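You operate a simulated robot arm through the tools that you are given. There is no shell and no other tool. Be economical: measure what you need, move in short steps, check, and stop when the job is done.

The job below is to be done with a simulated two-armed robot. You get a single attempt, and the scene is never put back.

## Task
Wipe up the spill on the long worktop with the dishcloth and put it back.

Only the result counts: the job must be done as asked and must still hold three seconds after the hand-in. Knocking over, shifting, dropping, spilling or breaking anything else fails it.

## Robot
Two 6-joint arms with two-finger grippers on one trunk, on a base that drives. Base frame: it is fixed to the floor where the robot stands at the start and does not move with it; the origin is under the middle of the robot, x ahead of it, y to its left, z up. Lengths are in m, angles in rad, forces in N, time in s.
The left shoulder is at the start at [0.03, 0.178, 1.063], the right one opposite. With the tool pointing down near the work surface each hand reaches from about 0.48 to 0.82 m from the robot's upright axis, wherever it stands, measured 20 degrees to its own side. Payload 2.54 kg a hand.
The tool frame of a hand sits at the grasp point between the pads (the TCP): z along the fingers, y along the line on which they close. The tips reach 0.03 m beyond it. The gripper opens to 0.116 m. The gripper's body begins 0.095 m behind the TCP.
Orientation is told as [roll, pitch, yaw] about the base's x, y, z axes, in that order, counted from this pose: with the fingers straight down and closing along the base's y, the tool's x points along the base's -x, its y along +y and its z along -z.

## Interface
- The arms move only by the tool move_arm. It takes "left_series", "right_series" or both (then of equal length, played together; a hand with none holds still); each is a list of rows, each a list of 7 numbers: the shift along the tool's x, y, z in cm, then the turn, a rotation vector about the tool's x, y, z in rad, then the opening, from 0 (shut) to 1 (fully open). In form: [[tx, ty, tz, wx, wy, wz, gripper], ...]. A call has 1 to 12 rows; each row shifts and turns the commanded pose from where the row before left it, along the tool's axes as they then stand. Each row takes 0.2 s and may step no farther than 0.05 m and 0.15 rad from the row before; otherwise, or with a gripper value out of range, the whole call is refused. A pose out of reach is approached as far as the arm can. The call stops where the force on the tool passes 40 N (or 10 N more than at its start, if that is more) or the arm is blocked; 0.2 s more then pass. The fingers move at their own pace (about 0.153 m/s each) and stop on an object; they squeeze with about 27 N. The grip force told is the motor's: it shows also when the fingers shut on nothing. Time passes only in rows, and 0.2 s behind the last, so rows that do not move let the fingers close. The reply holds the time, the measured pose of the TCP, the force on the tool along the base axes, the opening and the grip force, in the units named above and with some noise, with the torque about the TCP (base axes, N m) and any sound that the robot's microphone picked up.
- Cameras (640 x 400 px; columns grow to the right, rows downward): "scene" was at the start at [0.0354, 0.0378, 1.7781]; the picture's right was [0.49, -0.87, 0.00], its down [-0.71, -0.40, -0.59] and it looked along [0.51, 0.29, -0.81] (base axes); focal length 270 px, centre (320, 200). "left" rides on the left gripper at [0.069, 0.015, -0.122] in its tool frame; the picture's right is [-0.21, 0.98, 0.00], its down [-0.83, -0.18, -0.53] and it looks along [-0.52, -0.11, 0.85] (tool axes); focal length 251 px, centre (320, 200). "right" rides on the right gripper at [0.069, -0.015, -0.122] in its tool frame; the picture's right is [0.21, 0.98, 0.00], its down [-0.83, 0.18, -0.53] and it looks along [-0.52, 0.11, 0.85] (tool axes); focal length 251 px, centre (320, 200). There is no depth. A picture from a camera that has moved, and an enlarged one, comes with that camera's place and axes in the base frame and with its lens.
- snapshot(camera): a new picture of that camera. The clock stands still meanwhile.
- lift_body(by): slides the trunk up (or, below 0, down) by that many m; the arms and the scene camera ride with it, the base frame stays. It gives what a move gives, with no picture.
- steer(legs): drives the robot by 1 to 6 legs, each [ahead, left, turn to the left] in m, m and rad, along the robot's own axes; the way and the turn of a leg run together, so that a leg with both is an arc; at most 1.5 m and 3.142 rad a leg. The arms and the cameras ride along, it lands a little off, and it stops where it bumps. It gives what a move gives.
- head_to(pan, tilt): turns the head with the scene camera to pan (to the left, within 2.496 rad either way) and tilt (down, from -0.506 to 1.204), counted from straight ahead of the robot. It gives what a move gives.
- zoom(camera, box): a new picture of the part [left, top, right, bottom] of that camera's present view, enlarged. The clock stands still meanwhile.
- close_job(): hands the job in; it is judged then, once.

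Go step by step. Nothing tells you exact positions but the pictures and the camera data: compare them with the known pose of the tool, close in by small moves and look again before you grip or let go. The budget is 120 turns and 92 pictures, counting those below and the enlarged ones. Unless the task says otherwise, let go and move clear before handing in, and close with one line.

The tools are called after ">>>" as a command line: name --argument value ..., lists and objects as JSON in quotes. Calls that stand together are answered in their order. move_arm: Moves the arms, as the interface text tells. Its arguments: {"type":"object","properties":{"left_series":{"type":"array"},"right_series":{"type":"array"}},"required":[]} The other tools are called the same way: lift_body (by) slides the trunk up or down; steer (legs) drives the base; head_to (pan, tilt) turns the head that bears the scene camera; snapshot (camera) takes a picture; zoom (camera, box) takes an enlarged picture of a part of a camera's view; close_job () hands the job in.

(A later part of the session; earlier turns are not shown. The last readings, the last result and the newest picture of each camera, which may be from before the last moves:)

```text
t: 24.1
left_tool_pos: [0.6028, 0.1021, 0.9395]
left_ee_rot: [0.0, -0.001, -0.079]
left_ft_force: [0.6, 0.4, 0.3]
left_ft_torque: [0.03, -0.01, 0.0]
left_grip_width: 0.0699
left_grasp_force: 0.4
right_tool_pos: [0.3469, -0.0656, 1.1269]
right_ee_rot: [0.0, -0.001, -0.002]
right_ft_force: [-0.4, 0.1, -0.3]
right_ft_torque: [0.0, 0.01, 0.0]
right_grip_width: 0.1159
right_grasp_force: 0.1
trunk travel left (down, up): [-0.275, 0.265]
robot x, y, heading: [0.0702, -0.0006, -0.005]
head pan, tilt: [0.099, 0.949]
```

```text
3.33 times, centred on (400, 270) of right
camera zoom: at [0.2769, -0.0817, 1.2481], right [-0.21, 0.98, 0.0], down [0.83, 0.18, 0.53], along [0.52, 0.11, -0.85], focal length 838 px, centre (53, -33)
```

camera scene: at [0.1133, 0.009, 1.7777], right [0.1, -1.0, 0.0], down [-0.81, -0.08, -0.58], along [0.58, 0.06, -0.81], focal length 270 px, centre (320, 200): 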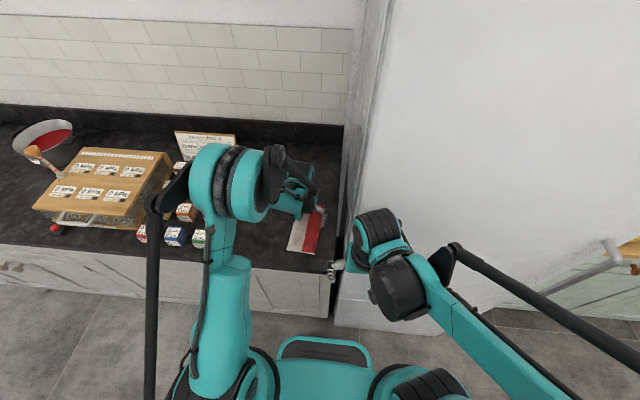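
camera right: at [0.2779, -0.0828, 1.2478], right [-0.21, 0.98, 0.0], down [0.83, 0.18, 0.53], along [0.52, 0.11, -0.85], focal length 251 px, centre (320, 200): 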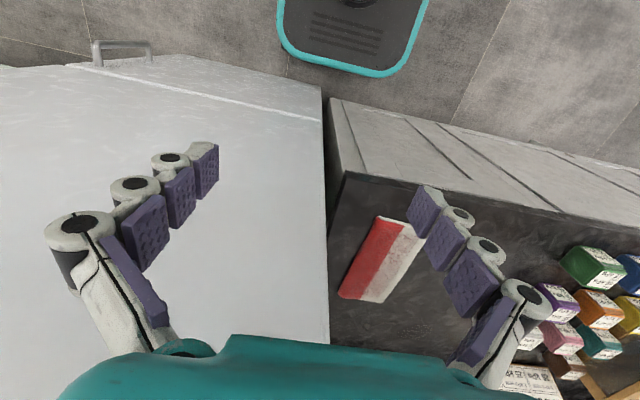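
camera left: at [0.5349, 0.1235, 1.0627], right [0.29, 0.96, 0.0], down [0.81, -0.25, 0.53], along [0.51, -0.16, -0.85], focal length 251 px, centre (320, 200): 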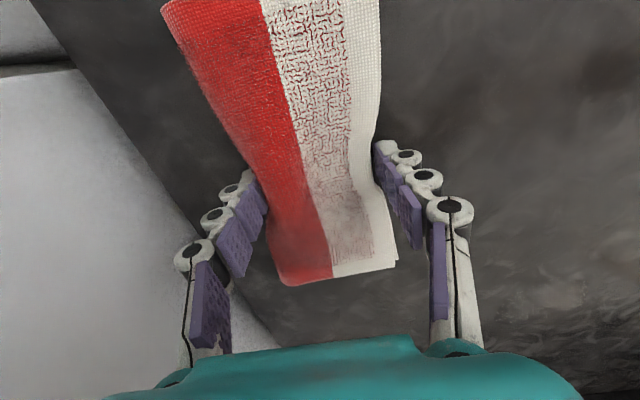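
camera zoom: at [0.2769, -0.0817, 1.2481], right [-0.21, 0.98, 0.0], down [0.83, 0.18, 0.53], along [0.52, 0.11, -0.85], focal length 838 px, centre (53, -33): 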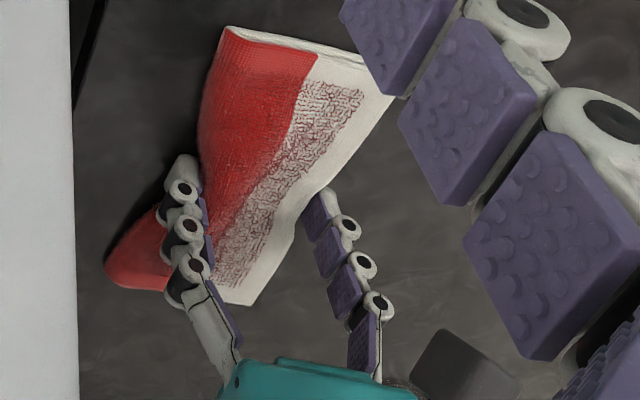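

The grip is unloaded and the cloth has a waist between the fingers. I close further to a firm pinch, rising slightly.

>>> move_arm --left_series '[[0, 0, -0.1, 0, 0, 0, 0.54], [0, 0, -0.1, 0, 0, 0, 0.48], [0, 0, -0.1, 0, 0, 0, 0.42], [0, 0, 0, 0, 0, 0, 0.4], [0, 0, 0, 0, 0, 0, 0.4]]'

>>> snapshot --camera "left"

```text
t: 25.3
left_tool_pos: [0.6026, 0.1019, 0.9421]
left_ee_rot: [-0.001, 0.0, -0.08]
left_ft_force: [0.1, 0.3, 0.9]
left_ft_torque: [0.0, 0.01, -0.02]
left_grip_width: 0.0466
left_grasp_force: 0.4
right_tool_pos: [0.3465, -0.0671, 1.1273]
right_ee_rot: [-0.001, 0.0, -0.002]
right_ft_force: [-0.1, -0.3, -0.5]
right_ft_torque: [0.01, -0.03, 0.01]
right_grip_width: 0.1162
right_grasp_force: 0.1
trunk travel left (down, up): [-0.275, 0.265]
robot x, y, heading: [0.0624, 0.0005, -0.001]
head pan, tilt: [0.099, 0.949]
```

```text
53 pictures are left
camera left: at [0.5349, 0.1238, 1.0657], right [0.29, 0.96, 0.0], down [0.81, -0.25, 0.53], along [0.51, -0.16, -0.85], focal length 251 px, centre (320, 200)
```

left: 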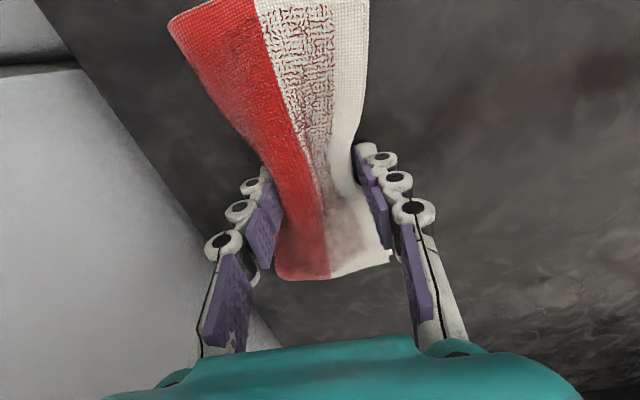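

It folds softly without resistance; I keep closing until it is truly pinched.

>>> move_arm --left_series '[[0, 0, -0.05, 0, 0, 0, 0.34], [0, 0, 0, 0, 0, 0, 0.28], [0, 0, 0, 0, 0, 0, 0.22], [0, 0, 0, 0, 0, 0, 0.16], [0, 0, 0, 0, 0, 0, 0.1], [0, 0, 0, 0, 0, 0, 0.1]]'

>>> snapshot --camera "left"

>>> zoom --camera "right" --box '[360, 210, 440, 330]'

```text
t: 26.7
left_tool_pos: [0.6021, 0.1025, 0.9434]
left_ee_rot: [0.0, -0.001, -0.08]
left_ft_force: [0.2, 0.0, 1.5]
left_ft_torque: [0.0, -0.03, -0.01]
left_grip_width: 0.014
left_grasp_force: 9.3
right_tool_pos: [0.3465, -0.0672, 1.1267]
right_ee_rot: [-0.002, 0.0, 0.0]
right_ft_force: [0.8, 0.2, 0.4]
right_ft_torque: [0.02, 0.0, 0.0]
right_grip_width: 0.1161
right_grasp_force: 0.1
trunk travel left (down, up): [-0.275, 0.265]
robot x, y, heading: [0.0709, -0.0011, -0.004]
head pan, tilt: [0.099, 0.949]
```

```text
52 pictures are left
camera left: at [0.5347, 0.1239, 1.0664], right [0.29, 0.96, 0.0], down [0.81, -0.25, 0.53], along [0.51, -0.16, -0.85], focal length 251 px, centre (320, 200)
```

left: 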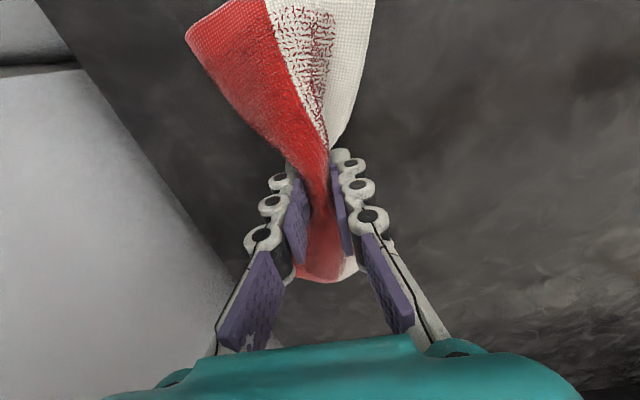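

```text
3.33 times, centred on (400, 270) of right
camera zoom: at [0.2765, -0.0818, 1.2482], right [-0.21, 0.98, 0.0], down [0.83, 0.18, 0.53], along [0.52, 0.11, -0.85], focal length 838 px, centre (53, -33)
```

zoom: 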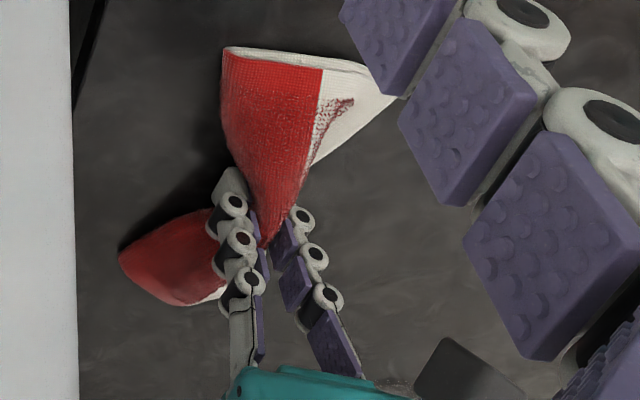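

The cloth is pinched as a bow tie. I squeeze fully and lift 4 cm to test the hold.

>>> move_arm --left_series '[[0, 0, 0, 0, 0, 0, 0.0], [0, 0, 0, 0, 0, 0, 0.0], [0, 0, -1, 0, 0, 0, 0], [0, 0, -1.5, 0, 0, 0, 0], [0, 0, -1.5, 0, 0, 0, 0], [0, 0, 0, 0, 0, 0, 0]]'

>>> snapshot --camera "left"

>>> zoom --camera "right" --box '[360, 210, 440, 330]'

```text
t: 28.1
left_tool_pos: [0.6026, 0.1037, 0.9841]
left_ee_rot: [0.0, -0.001, -0.08]
left_ft_force: [0.5, -0.7, -0.4]
left_ft_torque: [0.09, -0.05, -0.01]
left_grip_width: 0.0113
left_grasp_force: 27.1
right_tool_pos: [0.3471, -0.0663, 1.1267]
right_ee_rot: [-0.001, 0.001, -0.003]
right_ft_force: [0.3, 0.3, -0.4]
right_ft_torque: [0.03, 0.0, 0.01]
right_grip_width: 0.116
right_grasp_force: 0.1
trunk travel left (down, up): [-0.275, 0.265]
robot x, y, heading: [0.0693, -0.0007, -0.004]
head pan, tilt: [0.099, 0.949]
```

```text
50 pictures are left
camera left: at [0.5347, 0.124, 1.1066], right [0.29, 0.96, 0.0], down [0.81, -0.25, 0.53], along [0.51, -0.16, -0.85], focal length 251 px, centre (320, 200)
```

left: 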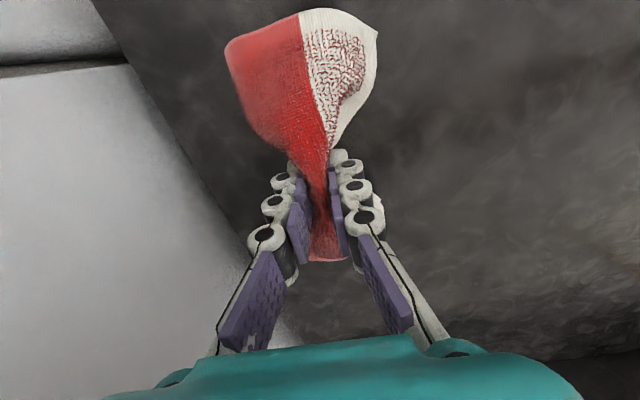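

```text
3.33 times, centred on (400, 270) of right
camera zoom: at [0.2768, -0.0817, 1.2481], right [-0.21, 0.98, 0.0], down [0.83, 0.18, 0.53], along [0.52, 0.11, -0.85], focal length 838 px, centre (53, -33)
```

zoom: 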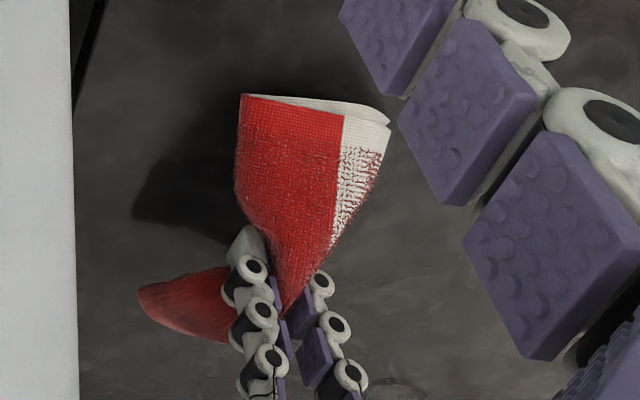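

It holds. I carry it at this height to just before the puddle and look.

>>> move_arm --left_series '[[-3.36, 2.64, 0, 0, 0, 0, 0], [-3.36, 2.64, 0, 0, 0, 0, 0], [-3.36, 2.64, 0, 0, 0, 0, 0], [-3.36, 2.64, 0, 0, 0, 0, 0], [-3.36, 2.64, 0, 0, 0, 0, 0], [0, 0, 0, 0, 0, 0, 0]]'

>>> snapshot --camera "left"

>>> snapshot --camera "scene"

```text
t: 29.5
left_tool_pos: [0.7802, 0.2224, 0.9818]
left_ee_rot: [0.0, -0.003, -0.08]
left_ft_force: [-0.4, 0.0, -0.1]
left_ft_torque: [0.09, -0.02, 0.03]
left_grip_width: 0.0107
left_grasp_force: 26.8
right_tool_pos: [0.3462, -0.0662, 1.1265]
right_ee_rot: [0.001, -0.001, -0.002]
right_ft_force: [-0.6, 0.3, 0.4]
right_ft_torque: [0.02, -0.01, 0.01]
right_grip_width: 0.1158
right_grasp_force: 0.0
trunk travel left (down, up): [-0.275, 0.265]
robot x, y, heading: [0.0684, -0.0035, -0.005]
head pan, tilt: [0.099, 0.949]
```

```text
48 pictures are left
camera left: at [0.7122, 0.2433, 1.1053], right [0.29, 0.96, 0.0], down [0.81, -0.25, 0.53], along [0.51, -0.16, -0.84], focal length 251 px, centre (320, 200)
```

left: 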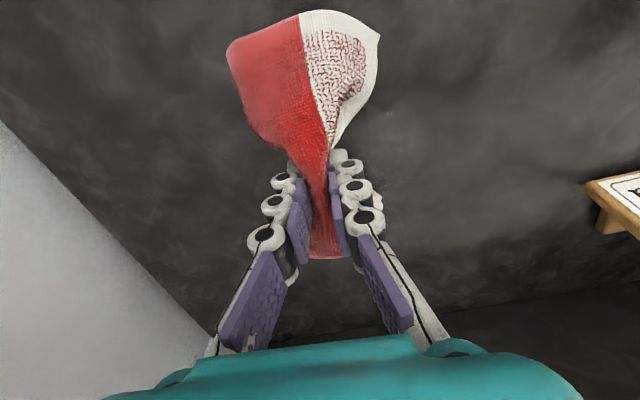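

```text
47 pictures are left
camera scene: at [0.1125, 0.0082, 1.7778], right [0.1, -1.0, 0.0], down [-0.81, -0.08, -0.58], along [0.58, 0.06, -0.81], focal length 270 px, centre (320, 200)
```

scene: 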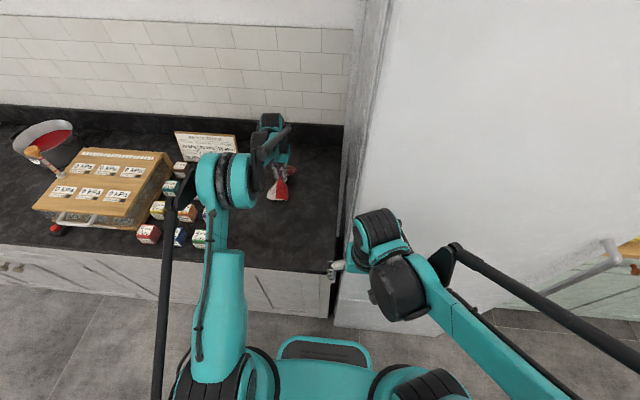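

I lower the cloth onto the worktop beside the puddle with light pressure.

>>> move_arm --left_series '[[0, 0, 2, 0, 0, 0, 0], [0, 0, 1.5, 0, 0, 0, 0], [0, 0, 0.3, 0, 0, 0, 0], [0, 0, 0.2, 0, 0, 0, 0], [0, 0, 0, 0, 0, 0, 0]]'

>>> snapshot --camera "left"

>>> zoom --camera "right" --box '[340, 270, 500, 370]'

```text
t: 30.7
left_tool_pos: [0.7812, 0.2212, 0.9431]
left_ee_rot: [0.0, -0.002, -0.082]
left_ft_force: [-0.3, 0.0, 7.0]
left_ft_torque: [0.07, -0.02, 0.01]
left_grip_width: 0.011
left_grasp_force: 27.3
right_tool_pos: [0.3459, -0.0658, 1.128]
right_ee_rot: [0.0, 0.001, -0.002]
right_ft_force: [-0.5, -0.5, -0.1]
right_ft_torque: [0.0, 0.02, -0.01]
right_grip_width: 0.1163
right_grasp_force: 0.1
trunk travel left (down, up): [-0.275, 0.265]
robot x, y, heading: [0.0668, 0.0003, -0.001]
head pan, tilt: [0.099, 0.949]
```

```text
46 pictures are left
camera left: at [0.7123, 0.2418, 1.0656], right [0.29, 0.96, 0.0], down [0.81, -0.25, 0.53], along [0.51, -0.16, -0.84], focal length 251 px, centre (320, 200)
```

left: 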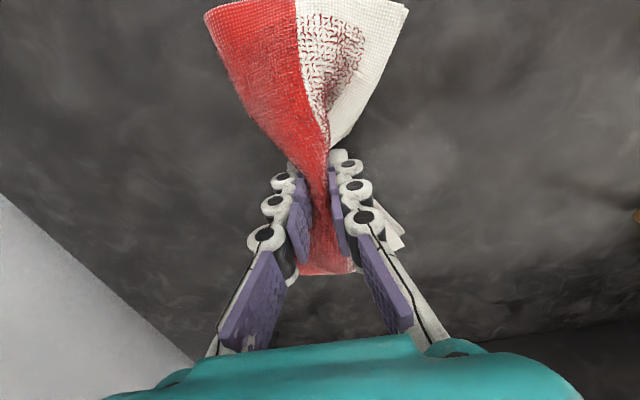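

```text
4.00 times, centred on (420, 320) of right
camera zoom: at [0.2761, -0.0818, 1.2483], right [-0.21, 0.98, 0.0], down [0.83, 0.18, 0.53], along [0.52, 0.11, -0.85], focal length 1006 px, centre (-80, -280)
```

zoom: 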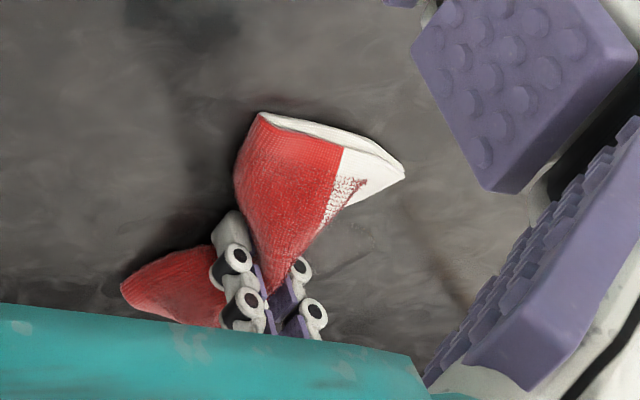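

Light contact (7 N) and the puddle lies by the fingers. I wipe with zigzag strokes along y, advancing in x.

>>> move_arm --left_series '[[0, 4, 0, 0, 0, 0, 0], [0, 4, 0, 0, 0, 0, 0], [0, 4, 0, 0, 0, 0, 0], [-2, 0, 0, 0, 0, 0, 0], [0, -4, 0, 0, 0, 0, 0], [0, -4, 0, 0, 0, 0, 0], [0, -4, 0, 0, 0, 0, 0], [-2, 0, 0, 0, 0, 0, 0], [0, 4, 0, 0, 0, 0, 0], [0, 4, 0, 0, 0, 0, 0], [0, 4, 0, 0, 0, 0, 0]]'

>>> zoom --camera "right" --box '[340, 270, 500, 370]'

>>> snapshot --camera "left"

```text
t: 33.1
left_tool_pos: [0.8326, 0.3362, 0.9438]
left_ee_rot: [-0.002, -0.002, -0.081]
left_ft_force: [0.6, -1.8, 5.1]
left_ft_torque: [-0.04, -0.02, -0.02]
left_grip_width: 0.011
left_grasp_force: 27.1
right_tool_pos: [0.3462, -0.0664, 1.1267]
right_ee_rot: [0.0, -0.001, -0.002]
right_ft_force: [0.2, 0.3, 0.4]
right_ft_torque: [-0.05, -0.05, -0.01]
right_grip_width: 0.1159
right_grasp_force: 0.0
trunk travel left (down, up): [-0.275, 0.265]
robot x, y, heading: [0.0695, -0.0005, 0.003]
head pan, tilt: [0.099, 0.949]
```

```text
4.00 times, centred on (420, 320) of right
camera zoom: at [0.2758, -0.0811, 1.2485], right [-0.21, 0.98, 0.0], down [0.83, 0.18, 0.53], along [0.52, 0.11, -0.85], focal length 1006 px, centre (-80, -280)
```

zoom: 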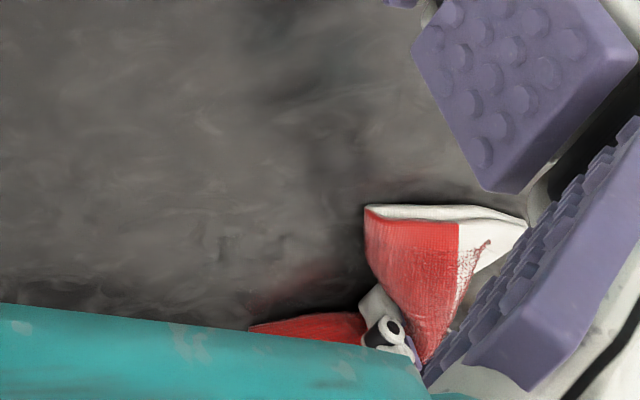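

```text
43 pictures are left
camera left: at [0.7639, 0.3581, 1.0655], right [0.29, 0.96, 0.0], down [0.81, -0.25, 0.54], along [0.51, -0.16, -0.84], focal length 251 px, centre (320, 200)
```

left: 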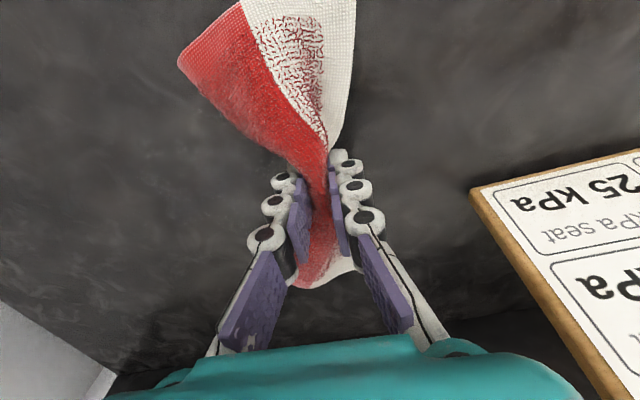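

The outline seems gone where I wiped. One more pass further back, then back over the middle.

>>> move_arm --left_series '[[-1.5, -4, 0, 0, 0, 0, 0], [0, -4, 0, 0, 0, 0, 0], [0, -4, 0, 0, 0, 0, 0], [0, -3, 0, 0, 0, 0, 0], [-1.5, 0, 0, 0, 0, 0, 0], [0, 4, 0, 0, 0, 0, 0], [0, 4, 0, 0, 0, 0, 0], [0, 4, 0, 0, 0, 0, 0], [2, -4, 0, 0, 0, 0, 0], [2, -4, 0, 0, 0, 0, 0], [2, -4, 0, 0, 0, 0, 0], [2, -3, 0, 0, 0, 0, 0]]'

>>> move_arm --left_series '[[1, -1, -2, 0, 0, 0, 0], [3, -3, -2, 0, 0, 0, 0], [3, -3, 0, 0, 0, 0, 0]]'

>>> zoom --camera "right" --box '[340, 270, 500, 370]'

>>> snapshot --camera "left"

```text
t: 35.7
left_tool_pos: [0.7664, 0.1611, 0.9422]
left_ee_rot: [-0.001, -0.002, -0.078]
left_ft_force: [1.3, -0.2, 11.3]
left_ft_torque: [0.07, -0.1, 0.01]
left_grip_width: 0.0107
left_grasp_force: 27.4
right_tool_pos: [0.3446, -0.0666, 1.1264]
right_ee_rot: [-0.002, 0.0, -0.003]
right_ft_force: [-0.2, 0.5, 0.5]
right_ft_torque: [0.01, -0.01, 0.01]
right_grip_width: 0.1161
right_grasp_force: 0.1
trunk travel left (down, up): [-0.275, 0.265]
robot x, y, heading: [0.0677, 0.0053, -0.003]
head pan, tilt: [0.099, 0.949]
```

```text
t: 36.5
left_tool_pos: [0.6886, 0.094, 0.9813]
left_ee_rot: [0.001, 0.0, -0.08]
left_ft_force: [0.8, -1.0, -0.5]
left_ft_torque: [0.07, -0.03, 0.0]
left_grip_width: 0.0112
left_grasp_force: 26.6
right_tool_pos: [0.3463, -0.0661, 1.1264]
right_ee_rot: [0.001, 0.001, 0.0]
right_ft_force: [-0.5, -0.1, -0.2]
right_ft_torque: [0.01, -0.06, 0.01]
right_grip_width: 0.1158
right_grasp_force: 0.1
trunk travel left (down, up): [-0.275, 0.265]
robot x, y, heading: [0.0689, -0.0004, -0.003]
head pan, tilt: [0.099, 0.949]
```

```text
4.00 times, centred on (420, 320) of right
camera zoom: at [0.2761, -0.0825, 1.2482], right [-0.21, 0.98, 0.0], down [0.83, 0.18, 0.53], along [0.52, 0.11, -0.85], focal length 1006 px, centre (-80, -280)
```

zoom: 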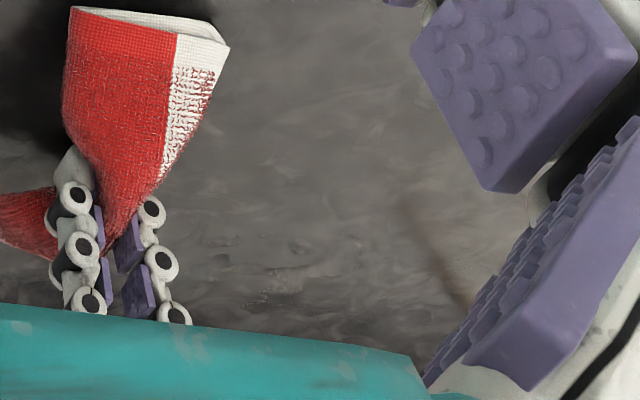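

```text
41 pictures are left
camera left: at [0.6214, 0.1159, 1.1035], right [0.29, 0.96, 0.0], down [0.81, -0.25, 0.53], along [0.51, -0.16, -0.85], focal length 251 px, centre (320, 200)
```

left: 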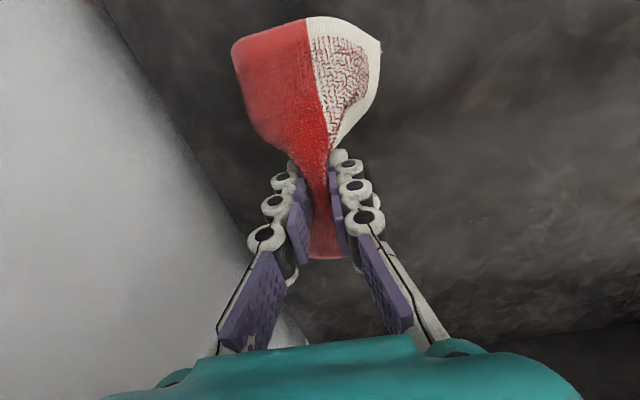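

Something remains near (290, 270) in that view. I zoom in harder.

>>> zoom --camera "right" --box '[380, 310, 450, 354]'

>>> zoom --camera "scene" --box '[240, 110, 360, 220]'

```text
9.09 times, centred on (415, 332) of right
camera zoom: at [0.2761, -0.0825, 1.2482], right [-0.21, 0.98, 0.0], down [0.83, 0.18, 0.53], along [0.52, 0.11, -0.85], focal length 2286 px, centre (-544, -1000)
```

zoom: 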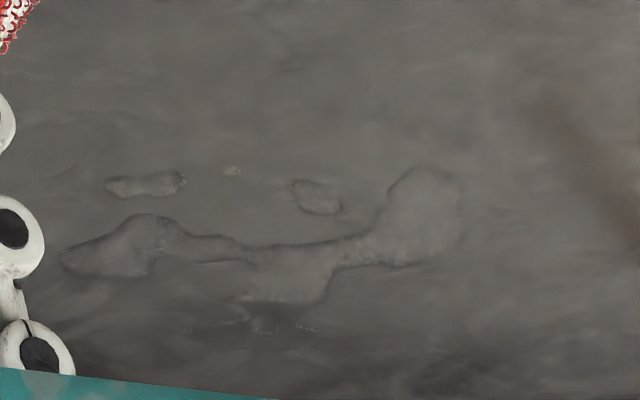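

```text
3.64 times, centred on (300, 165) of scene
camera zoom: at [0.1128, 0.0079, 1.7777], right [0.1, -1.0, 0.0], down [-0.81, -0.08, -0.58], along [0.58, 0.06, -0.81], focal length 983 px, centre (393, 327)
```

zoom: 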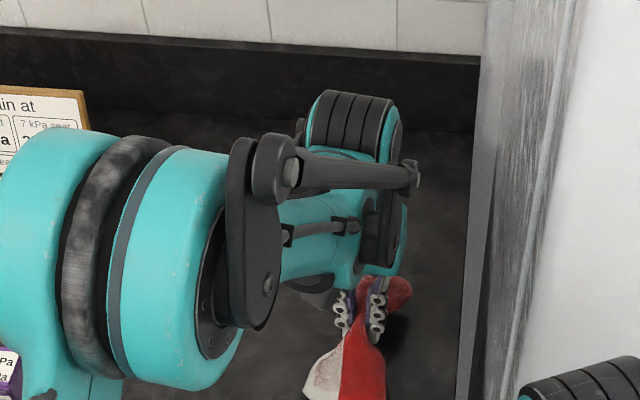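

Wiping works but a band remains, about x 0.80–0.885, y 0.21–0.32. I go back and wipe with denser strokes.

>>> move_arm --left_series '[[-2.56, 2.86, 0, 0, 0, 0, 0], [-2.56, 2.86, 0, 0, 0, 0, 0], [-2.56, 2.86, 0, 0, 0, 0, 0], [-2.56, 2.86, 0, 0, 0, 0, 0], [0, 0, 2, 0, 0, 0, 0], [0, 0, 1.6, 0, 0, 0, 0], [0, 0, 0.6, 0, 0, 0, 0]]'

>>> move_arm --left_series '[[0, 4, 0, 0, 0, 0, 0], [0, 4, 0, 0, 0, 0, 0], [0, 4.5, 0, 0, 0, 0, 0], [-1, 0, 0, 0, 0, 0, 0], [0, -4.5, 0, 0, 0, 0, 0], [0, -4, 0, 0, 0, 0, 0], [0, -4, 0, 0, 0, 0, 0], [-1, 0, 0, 0, 0, 0, 0], [0, 4, 0, 0, 0, 0, 0], [0, 4, 0, 0, 0, 0, 0], [0, 4.5, 0, 0, 0, 0, 0], [-1, 0, 0, 0, 0, 0, 0]]'

>>> move_arm --left_series '[[0, -4.5, 0, 0, 0, 0, 0], [0, -4, 0, 0, 0, 0, 0], [0, -4, 0, 0, 0, 0, 0], [-1, 0, 0, 0, 0, 0, 0], [0, 4, 0, 0, 0, 0, 0], [0, 4, 0, 0, 0, 0, 0], [0, 4.5, 0, 0, 0, 0, 0], [-1, 0, 0, 0, 0, 0, 0], [0, -4.5, 0, 0, 0, 0, 0], [0, -4, 0, 0, 0, 0, 0], [0, -4, 0, 0, 0, 0, 0], [-1, 0, 0, 0, 0, 0, 0]]'

```text
t: 38.1
left_tool_pos: [0.802, 0.2028, 0.9431]
left_ee_rot: [0.0, -0.001, -0.078]
left_ft_force: [1.9, 2.1, 15.4]
left_ft_torque: [0.08, -0.13, 0.0]
left_grip_width: 0.0108
left_grasp_force: 26.9
right_tool_pos: [0.3455, -0.0669, 1.1281]
right_ee_rot: [0.0, -0.001, -0.002]
right_ft_force: [-0.3, -0.5, 0.5]
right_ft_torque: [-0.03, -0.01, -0.01]
right_grip_width: 0.1161
right_grasp_force: 0.1
trunk travel left (down, up): [-0.275, 0.265]
robot x, y, heading: [0.0696, -0.0008, -0.002]
head pan, tilt: [0.099, 0.949]
```

```text
t: 40.7
left_tool_pos: [0.8397, 0.3276, 0.9407]
left_ee_rot: [0.002, -0.002, -0.079]
left_ft_force: [-6.0, 1.2, 16.1]
left_ft_torque: [0.02, 0.12, 0.01]
left_grip_width: 0.0109
left_grasp_force: 26.7
right_tool_pos: [0.3443, -0.0668, 1.128]
right_ee_rot: [0.0, 0.0, 0.0]
right_ft_force: [1.3, 0.5, -0.4]
right_ft_torque: [0.03, 0.0, 0.01]
right_grip_width: 0.1158
right_grasp_force: 0.1
trunk travel left (down, up): [-0.275, 0.265]
robot x, y, heading: [0.0688, 0.0007, -0.003]
head pan, tilt: [0.099, 0.949]
```

```text
t: 43.3
left_tool_pos: [0.853, 0.1971, 0.9417]
left_ee_rot: [-0.001, 0.0, -0.081]
left_ft_force: [-1.4, -0.1, 6.4]
left_ft_torque: [0.02, -0.01, 0.06]
left_grip_width: 0.0109
left_grasp_force: 27.0
left hand out of reach, approached as far as the arm can: row 8
right_tool_pos: [0.346, -0.0655, 1.1265]
right_ee_rot: [-0.001, 0.001, -0.002]
right_ft_force: [0.3, 0.0, -0.2]
right_ft_torque: [0.0, 0.0, -0.03]
right_grip_width: 0.1159
right_grasp_force: 0.1
trunk travel left (down, up): [-0.275, 0.265]
robot x, y, heading: [0.0683, 0.0013, -0.002]
head pan, tilt: [0.099, 0.949]
```

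Reach limit shows near (0.86, 0.33). I do one more stroke pair at x≈0.87 up to y≈0.29, then back off and look.

>>> move_arm --left_series '[[-1, 4, 0, 0, 0, 0, 0], [0, 4, 0, 0, 0, 0, 0], [0, 1, 0, 0, 0, 0, 0], [-0.7, -3, 0, 0, 0, 0, 0], [0, -3, 0, 0, 0, 0, 0], [0, -3, 0, 0, 0, 0, 0], [0, -2, -3, 0, 0, 0, 0], [4, -2, -1, 0, 0, 0, 0], [4, -2, 0, 0, 0, 0, 0], [4, -2, 0, 0, 0, 0, 0], [4, -1, 0, 0, 0, 0, 0]]'

>>> zoom --camera "right" --box '[380, 310, 450, 354]'

>>> snapshot --camera "left"

```text
t: 45.7
left_tool_pos: [0.6924, 0.1184, 0.9874]
left_ee_rot: [-0.002, -0.002, -0.082]
left_ft_force: [0.1, 0.4, 0.6]
left_ft_torque: [0.01, -0.04, 0.01]
left_grip_width: 0.0109
left_grasp_force: 27.2
left hand out of reach, approached as far as the arm can: row 2
right_tool_pos: [0.3452, -0.0665, 1.1275]
right_ee_rot: [0.001, -0.003, 0.0]
right_ft_force: [-0.2, 0.2, -0.2]
right_ft_torque: [-0.01, -0.03, 0.0]
right_grip_width: 0.1162
right_grasp_force: 0.0
trunk travel left (down, up): [-0.275, 0.265]
robot x, y, heading: [0.0682, 0.0053, 0.001]
head pan, tilt: [0.099, 0.949]
```

```text
9.09 times, centred on (415, 332) of right
camera zoom: at [0.2754, -0.0818, 1.2484], right [-0.21, 0.98, 0.0], down [0.83, 0.18, 0.53], along [0.52, 0.11, -0.85], focal length 2286 px, centre (-544, -1000)
```

zoom: 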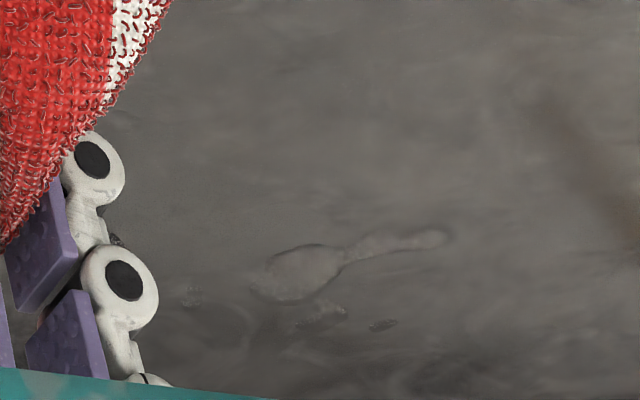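

```text
37 pictures are left
camera left: at [0.6248, 0.14, 1.1088], right [0.29, 0.96, 0.0], down [0.81, -0.25, 0.54], along [0.51, -0.16, -0.84], focal length 251 px, centre (320, 200)
```

left: 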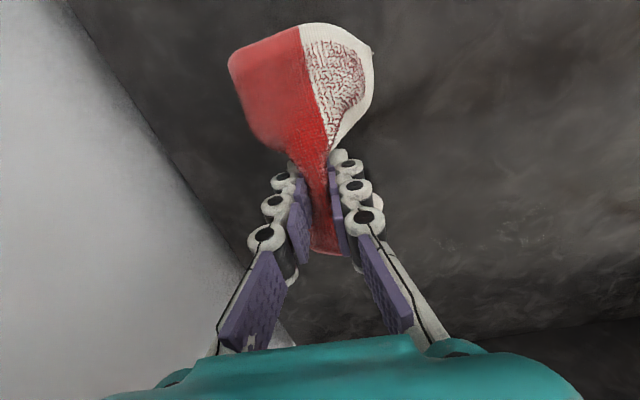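

A smaller band remains at x 0.83–0.875, y 0.25–0.32, at the edge of reach. I drive 3 cm ahead and 10 cm left to get it well within reach.

>>> steer --legs '[[0.03, 0.1, 0]]'

>>> snapshot --camera "scene"

>>> zoom --camera "right" --box '[320, 260, 480, 360]'

```text
t: 46.9
left_tool_pos: [0.7233, 0.2192, 0.9862]
left_ee_rot: [-0.003, 0.002, -0.08]
left_ft_force: [1.0, 1.1, -0.6]
left_ft_torque: [0.0, 0.01, -0.01]
left_grip_width: 0.0109
left_grasp_force: 26.4
right_tool_pos: [0.3769, 0.0341, 1.1269]
right_ee_rot: [-0.002, 0.0, 0.001]
right_ft_force: [-0.4, 0.1, 0.1]
right_ft_torque: [-0.04, -0.04, -0.03]
right_grip_width: 0.1159
right_grasp_force: 0.0
trunk travel left (down, up): [-0.275, 0.265]
robot x, y, heading: [0.0973, 0.098, -0.002]
head pan, tilt: [0.099, 0.949]
```

```text
36 pictures are left
camera scene: at [0.1438, 0.1091, 1.7777], right [0.1, -1.0, 0.0], down [-0.81, -0.08, -0.58], along [0.58, 0.06, -0.81], focal length 270 px, centre (320, 200)
```

scene: 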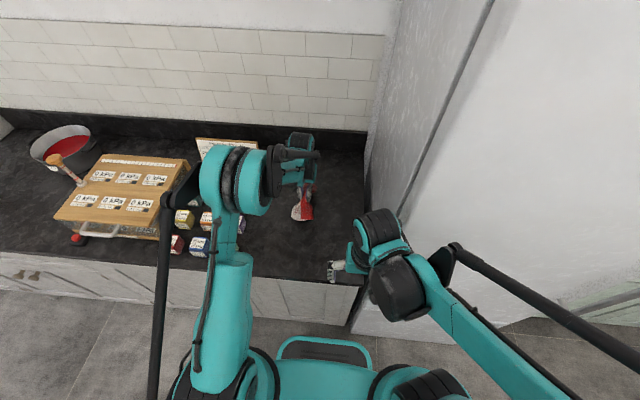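

```text
4.00 times, centred on (400, 310) of right
camera zoom: at [0.3068, 0.018, 1.2482], right [-0.21, 0.98, 0.0], down [0.83, 0.18, 0.53], along [0.52, 0.11, -0.85], focal length 1006 px, centre (0, -240)
```

zoom: 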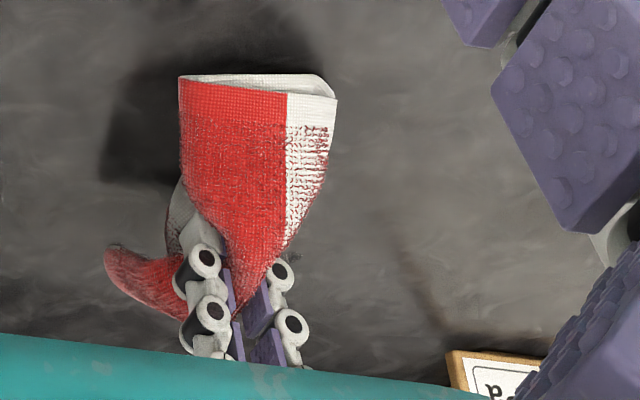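

Good. Back to the residual area, lower, and wipe with 0.8 cm spaced strokes between y 0.23 and 0.33.

>>> move_arm --left_series '[[-3.53, 0.65, 0, 0, 0, 0, 0], [-3.53, 0.65, 0, 0, 0, 0, 0], [-3.53, 0.65, 0, 0, 0, 0, 0], [0, 0, 2.3, 0, 0, 0, 0], [0, 0, 1.8, 0, 0, 0, 0], [0, 0, 0.6, 0, 0, 0, 0]]'

>>> move_arm --left_series '[[0, 3.5, 0, 0, 0, 0, 0], [0, 3.5, 0, 0, 0, 0, 0], [0, 3, 0, 0, 0, 0, 0], [-0.8, 0, 0, 0, 0, 0, 0], [0, -3.5, 0, 0, 0, 0, 0], [0, -3.5, 0, 0, 0, 0, 0], [0, -3, 0, 0, 0, 0, 0], [-0.8, 0, 0, 0, 0, 0, 0], [0, 3.5, 0, 0, 0, 0, 0], [0, 3.5, 0, 0, 0, 0, 0], [0, 3, 0, 0, 0, 0, 0], [-0.8, 0, 0, 0, 0, 0, 0]]'

>>> move_arm --left_series '[[0, -3.5, 0, 0, 0, 0, 0], [0, -3.5, 0, 0, 0, 0, 0], [0, -3, 0, 0, 0, 0, 0], [-0.8, 0, 0, 0, 0, 0, 0], [0, 3.5, 0, 0, 0, 0, 0], [0, 3.5, 0, 0, 0, 0, 0], [0, 3, 0, 0, 0, 0, 0], [-0.8, 0, 0, 0, 0, 0, 0], [0, -3.5, 0, 0, 0, 0, 0], [0, -3.5, 0, 0, 0, 0, 0], [0, -3, 0, 0, 0, 0, 0], [-0.8, 0, 0, 0, 0, 0, 0]]'

>>> move_arm --left_series '[[0, 3.5, 0, 0, 0, 0, 0], [0, 3.5, 0, 0, 0, 0, 0], [0, 2.5, 0, 0, 0, 0, 0], [-0.5, -3.5, 0, 0, 0, 0, 0], [0, -3.5, 0, 0, 0, 0, 0], [0, -3.5, 0, 0, 0, 0, 0], [0, -2, -3, 0, 0, 0, 0], [4, -2, -2, 0, 0, 0, 0], [4.5, -2, 0, 0, 0, 0, 0], [4.5, -2, 0, 0, 0, 0, 0], [4.5, 0, 0, 0, 0, 0, 0]]'

>>> snapshot --camera "right"

```text
t: 48.2
left_tool_pos: [0.8327, 0.2286, 0.9412]
left_ee_rot: [0.0, -0.003, -0.078]
left_ft_force: [4.9, 0.8, 26.9]
left_ft_torque: [-0.04, -0.15, 0.03]
left_grip_width: 0.0107
left_grasp_force: 26.8
right_tool_pos: [0.375, 0.0325, 1.1282]
right_ee_rot: [0.0, -0.002, -0.001]
right_ft_force: [-0.1, -0.1, -0.7]
right_ft_torque: [-0.02, 0.02, -0.01]
right_grip_width: 0.1163
right_grasp_force: 0.1
trunk travel left (down, up): [-0.275, 0.265]
robot x, y, heading: [0.1034, 0.1015, -0.002]
head pan, tilt: [0.099, 0.949]
```

```text
t: 50.9
left_tool_pos: [0.8602, 0.3278, 0.9405]
left_ee_rot: [0.002, -0.002, -0.077]
left_ft_force: [-7.6, -0.8, 28.0]
left_ft_torque: [-0.02, 0.25, -0.01]
left_grip_width: 0.0108
left_grasp_force: 26.8
right_tool_pos: [0.3736, 0.0315, 1.1282]
right_ee_rot: [0.0, -0.004, 0.0]
right_ft_force: [0.5, 0.4, 1.2]
right_ft_torque: [-0.01, 0.03, -0.01]
right_grip_width: 0.116
right_grasp_force: 0.0
trunk travel left (down, up): [-0.275, 0.265]
robot x, y, heading: [0.0981, 0.0972, -0.002]
head pan, tilt: [0.099, 0.949]
```

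```text
t: 53.5
left_tool_pos: [0.8764, 0.2247, 0.9399]
left_ee_rot: [-0.001, -0.001, -0.079]
left_ft_force: [-6.7, 0.7, 21.8]
left_ft_torque: [-0.01, 0.19, 0.0]
left_grip_width: 0.0109
left_grasp_force: 26.8
right_tool_pos: [0.3727, 0.0322, 1.1278]
right_ee_rot: [-0.001, -0.001, -0.003]
right_ft_force: [-0.2, 0.3, 0.1]
right_ft_torque: [-0.02, 0.0, -0.01]
right_grip_width: 0.116
right_grasp_force: 0.1
trunk travel left (down, up): [-0.275, 0.265]
robot x, y, heading: [0.0985, 0.0976, -0.007]
head pan, tilt: [0.099, 0.949]
```

```text
t: 55.9
left_tool_pos: [0.7002, 0.1513, 0.9897]
left_ee_rot: [0.0, -0.003, -0.08]
left_ft_force: [-0.3, -0.1, -0.4]
left_ft_torque: [-0.01, 0.0, 0.0]
left_grip_width: 0.0105
left_grasp_force: 27.2
right_tool_pos: [0.3746, 0.034, 1.1275]
right_ee_rot: [0.001, -0.002, -0.001]
right_ft_force: [0.0, -0.4, 0.9]
right_ft_torque: [-0.04, -0.03, 0.0]
right_grip_width: 0.116
right_grasp_force: 0.0
trunk travel left (down, up): [-0.275, 0.265]
robot x, y, heading: [0.0995, 0.0971, 0.001]
head pan, tilt: [0.099, 0.949]
```

```text
34 pictures are left
camera right: at [0.3052, 0.0177, 1.2484], right [-0.21, 0.98, 0.0], down [0.83, 0.18, 0.53], along [0.52, 0.11, -0.85], focal length 251 px, centre (320, 200)
```

right: 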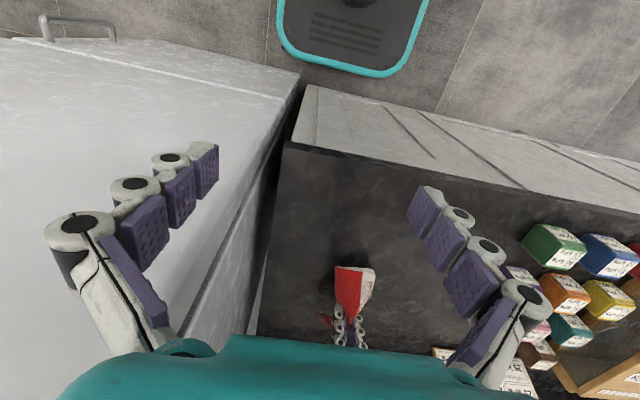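

>>> zoom --camera "right" --box '[350, 300, 430, 350]'

>>> zoom --camera "left" --box '[360, 150, 640, 350]'

```text
8.00 times, centred on (390, 325) of right
camera zoom: at [0.3052, 0.0177, 1.2484], right [-0.21, 0.98, 0.0], down [0.83, 0.18, 0.53], along [0.52, 0.11, -0.85], focal length 2012 px, centre (-240, -800)
```

zoom: 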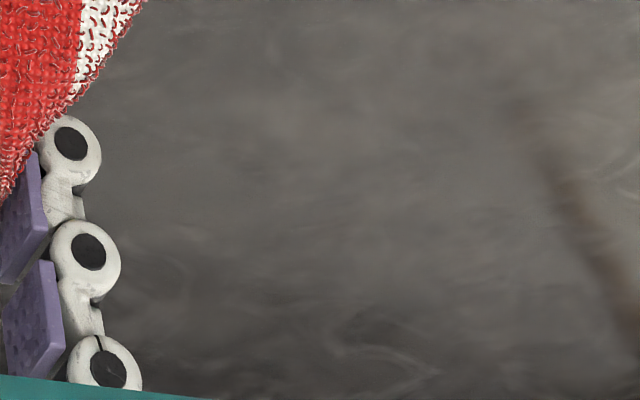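

```text
2.00 times, centred on (500, 250) of left
camera zoom: at [0.6327, 0.1732, 1.1125], right [0.29, 0.96, 0.0], down [0.81, -0.25, 0.54], along [0.51, -0.16, -0.84], focal length 503 px, centre (-40, 100)
```

zoom: 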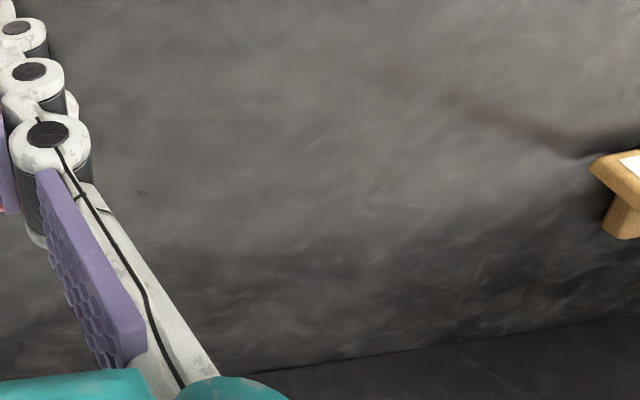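

Looks clear, except a tiny speck near (0.86, 0.214). I zoom there.

>>> zoom --camera "left" --box '[400, 220, 480, 270]'

>>> zoom --camera "left" --box '[440, 150, 600, 250]'

```text
8.00 times, centred on (440, 245) of left
camera zoom: at [0.6327, 0.1732, 1.1125], right [0.29, 0.96, 0.0], down [0.81, -0.25, 0.54], along [0.51, -0.16, -0.84], focal length 2012 px, centre (-640, -160)
```

zoom: 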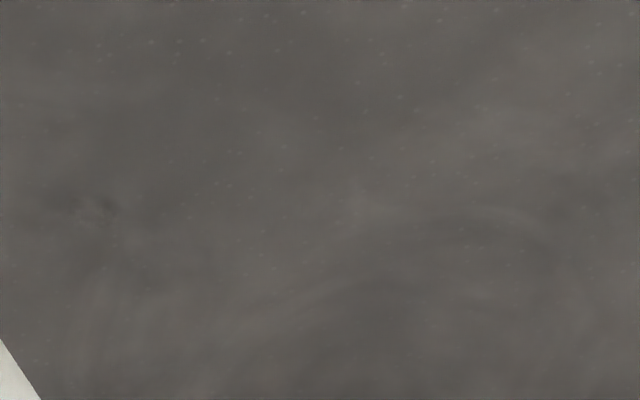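

```text
4.00 times, centred on (520, 200) of left
camera zoom: at [0.6327, 0.1732, 1.1125], right [0.29, 0.96, 0.0], down [0.81, -0.25, 0.54], along [0.51, -0.16, -0.84], focal length 1006 px, centre (-480, 200)
```

zoom: 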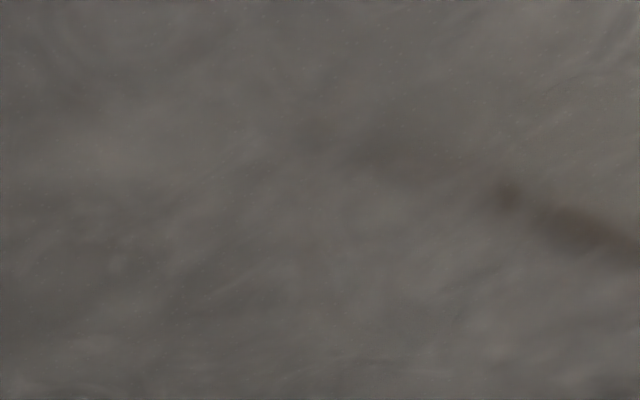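

A tiny remnant may exist there; I give that corner a few more strokes.

>>> move_arm --left_series '[[-3.54, 1.26, 0, 0, 0, 0, 0], [-3.54, 1.26, 0, 0, 0, 0, 0], [-3.54, 1.26, 0, 0, 0, 0, 0], [-3.54, 1.26, 0, 0, 0, 0, 0], [0, 0, 2.3, 0, 0, 0, 0], [0, 0, 1.9, 0, 0, 0, 0], [0, 0, 0.75, 0, 0, 0, 0]]'

>>> move_arm --left_series '[[0, 3, 0, 0, 0, 0, 0], [0, 3, 0, 0, 0, 0, 0], [-0.7, 0, 0, 0, 0, 0, 0], [0, -3, 0, 0, 0, 0, 0], [0, -3, 0, 0, 0, 0, 0], [-0.7, 0, 0, 0, 0, 0, 0], [0, 3, 0, 0, 0, 0, 0], [0, 3, 0, 0, 0, 0, 0], [-0.7, 0, 0, 0, 0, 0, 0], [0, -3, 0, 0, 0, 0, 0], [0, -3, 0, 0, 0, 0, 0]]'

>>> move_arm --left_series '[[-0.7, 0, 0, 0, 0, 0, 0], [0, 3, 0, 0, 0, 0, 0], [0, 3, 0, 0, 0, 0, 0], [0, -3, 0, 0, 0, 0, 0], [0, -3, 0, 0, 0, 0, 0], [0, 0, -3, 0, 0, 0, 0], [4, -1, -2, 0, 0, 0, 0], [4.5, -1, 0, 0, 0, 0, 0], [4.5, -1, 0, 0, 0, 0, 0], [4.5, 0, 0, 0, 0, 0, 0]]'

>>> zoom --camera "left" --box '[360, 150, 640, 350]'

>>> zoom --camera "right" --box '[330, 280, 430, 350]'

```text
t: 57.5
left_tool_pos: [0.8479, 0.1893, 0.9413]
left_ee_rot: [0.001, -0.004, -0.079]
left_ft_force: [3.2, 1.5, 15.4]
left_ft_torque: [0.04, -0.13, 0.0]
left_grip_width: 0.0108
left_grasp_force: 27.3
right_tool_pos: [0.376, 0.0322, 1.1264]
right_ee_rot: [0.0, -0.001, 0.001]
right_ft_force: [0.2, -0.2, 0.4]
right_ft_torque: [0.0, -0.02, 0.02]
right_grip_width: 0.1158
right_grasp_force: 0.1
trunk travel left (down, up): [-0.275, 0.265]
robot x, y, heading: [0.1, 0.0991, -0.003]
head pan, tilt: [0.099, 0.949]
```

```text
t: 59.9
left_tool_pos: [0.8664, 0.1857, 0.9408]
left_ee_rot: [0.0, -0.003, -0.078]
left_ft_force: [0.0, 4.7, 18.7]
left_ft_torque: [0.11, -0.01, 0.03]
left_grip_width: 0.0109
left_grasp_force: 26.6
right_tool_pos: [0.3749, 0.0325, 1.1274]
right_ee_rot: [0.0, -0.001, 0.001]
right_ft_force: [-0.7, 0.4, 0.6]
right_ft_torque: [0.0, -0.04, 0.01]
right_grip_width: 0.116
right_grasp_force: 0.1
trunk travel left (down, up): [-0.275, 0.265]
robot x, y, heading: [0.1003, 0.0991, 0.003]
head pan, tilt: [0.099, 0.949]
```

```text
t: 62.0
left_tool_pos: [0.6982, 0.1721, 0.9896]
left_ee_rot: [0.0, 0.001, -0.078]
left_ft_force: [-0.9, -0.6, -0.1]
left_ft_torque: [-0.01, -0.01, 0.03]
left_grip_width: 0.0109
left_grasp_force: 27.0
right_tool_pos: [0.3752, 0.0331, 1.1263]
right_ee_rot: [0.001, 0.0, 0.0]
right_ft_force: [-0.1, 0.4, -0.6]
right_ft_torque: [-0.03, -0.02, 0.01]
right_grip_width: 0.1159
right_grasp_force: 0.1
trunk travel left (down, up): [-0.275, 0.265]
robot x, y, heading: [0.0983, 0.098, -0.003]
head pan, tilt: [0.099, 0.949]
```

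```text
2.00 times, centred on (500, 250) of left
camera zoom: at [0.6299, 0.1925, 1.1117], right [0.29, 0.96, 0.0], down [0.81, -0.25, 0.54], along [0.51, -0.16, -0.84], focal length 503 px, centre (-40, 100)
```

zoom: 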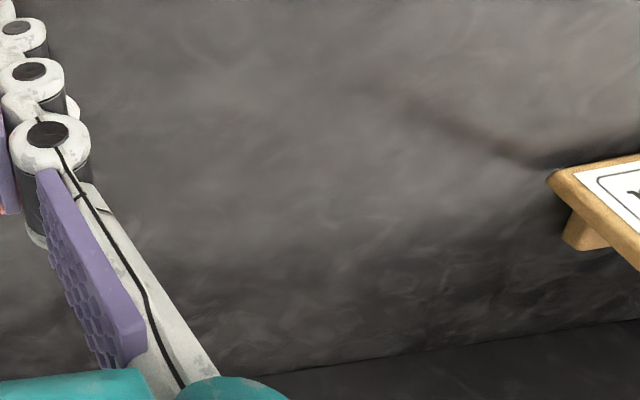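

```text
5.71 times, centred on (380, 315) of right
camera zoom: at [0.3055, 0.0175, 1.2483], right [-0.21, 0.98, 0.0], down [0.83, 0.18, 0.53], along [0.52, 0.11, -0.85], focal length 1437 px, centre (-23, -457)
```

zoom: 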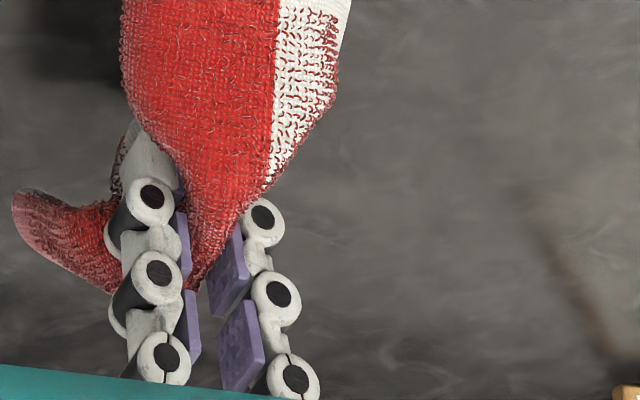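

The worktop looks clean. Now to return the cloth: I shift the hand left for clearance, drive back to the former stand, and look.

>>> move_arm --left_series '[[1, 3, -1, 0, 0, 0, 0], [1, 3, -1, 0, 0, 0, 0]]'

>>> steer --legs '[[-0.03, -0.1, 0]]'

>>> zoom --camera "right" --box '[360, 290, 480, 365]'

```text
t: 62.6
left_tool_pos: [0.6846, 0.2335, 1.0094]
left_ee_rot: [-0.003, 0.001, -0.081]
left_ft_force: [0.7, -0.4, 0.4]
left_ft_torque: [0.05, 0.02, 0.03]
left_grip_width: 0.0107
left_grasp_force: 26.8
right_tool_pos: [0.3766, 0.0334, 1.1269]
right_ee_rot: [-0.001, 0.0, -0.003]
right_ft_force: [-1.0, 0.3, 0.8]
right_ft_torque: [0.0, 0.02, 0.01]
right_grip_width: 0.116
right_grasp_force: 0.0
trunk travel left (down, up): [-0.275, 0.265]
robot x, y, heading: [0.0986, 0.1009, -0.0]
head pan, tilt: [0.099, 0.949]
```

```text
t: 63.8
left_tool_pos: [0.6547, 0.1312, 1.0101]
left_ee_rot: [0.001, 0.001, -0.078]
left_ft_force: [-0.3, -0.4, 0.0]
left_ft_torque: [0.01, -0.02, 0.03]
left_grip_width: 0.0105
left_grasp_force: 27.4
right_tool_pos: [0.3463, -0.0692, 1.1265]
right_ee_rot: [0.001, 0.0, 0.0]
right_ft_force: [0.5, -1.0, -0.6]
right_ft_torque: [0.09, -0.02, 0.01]
right_grip_width: 0.1162
right_grasp_force: 0.1
trunk travel left (down, up): [-0.275, 0.265]
robot x, y, heading: [0.0748, -0.0044, 0.0]
head pan, tilt: [0.099, 0.949]
```

```text
5.33 times, centred on (420, 328) of right
camera zoom: at [0.2767, -0.0846, 1.2481], right [-0.21, 0.98, 0.0], down [0.83, 0.18, 0.53], along [0.52, 0.12, -0.85], focal length 1341 px, centre (-213, -480)
```

zoom: 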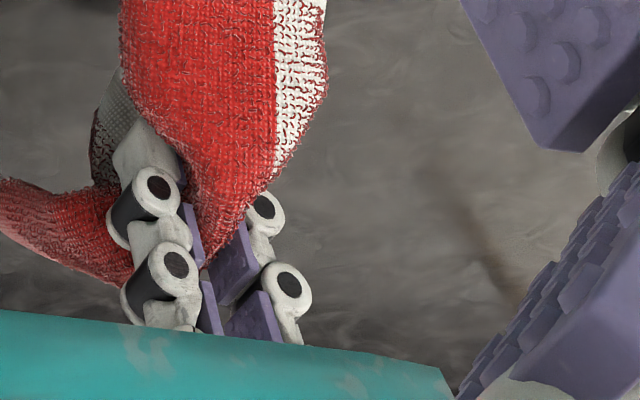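

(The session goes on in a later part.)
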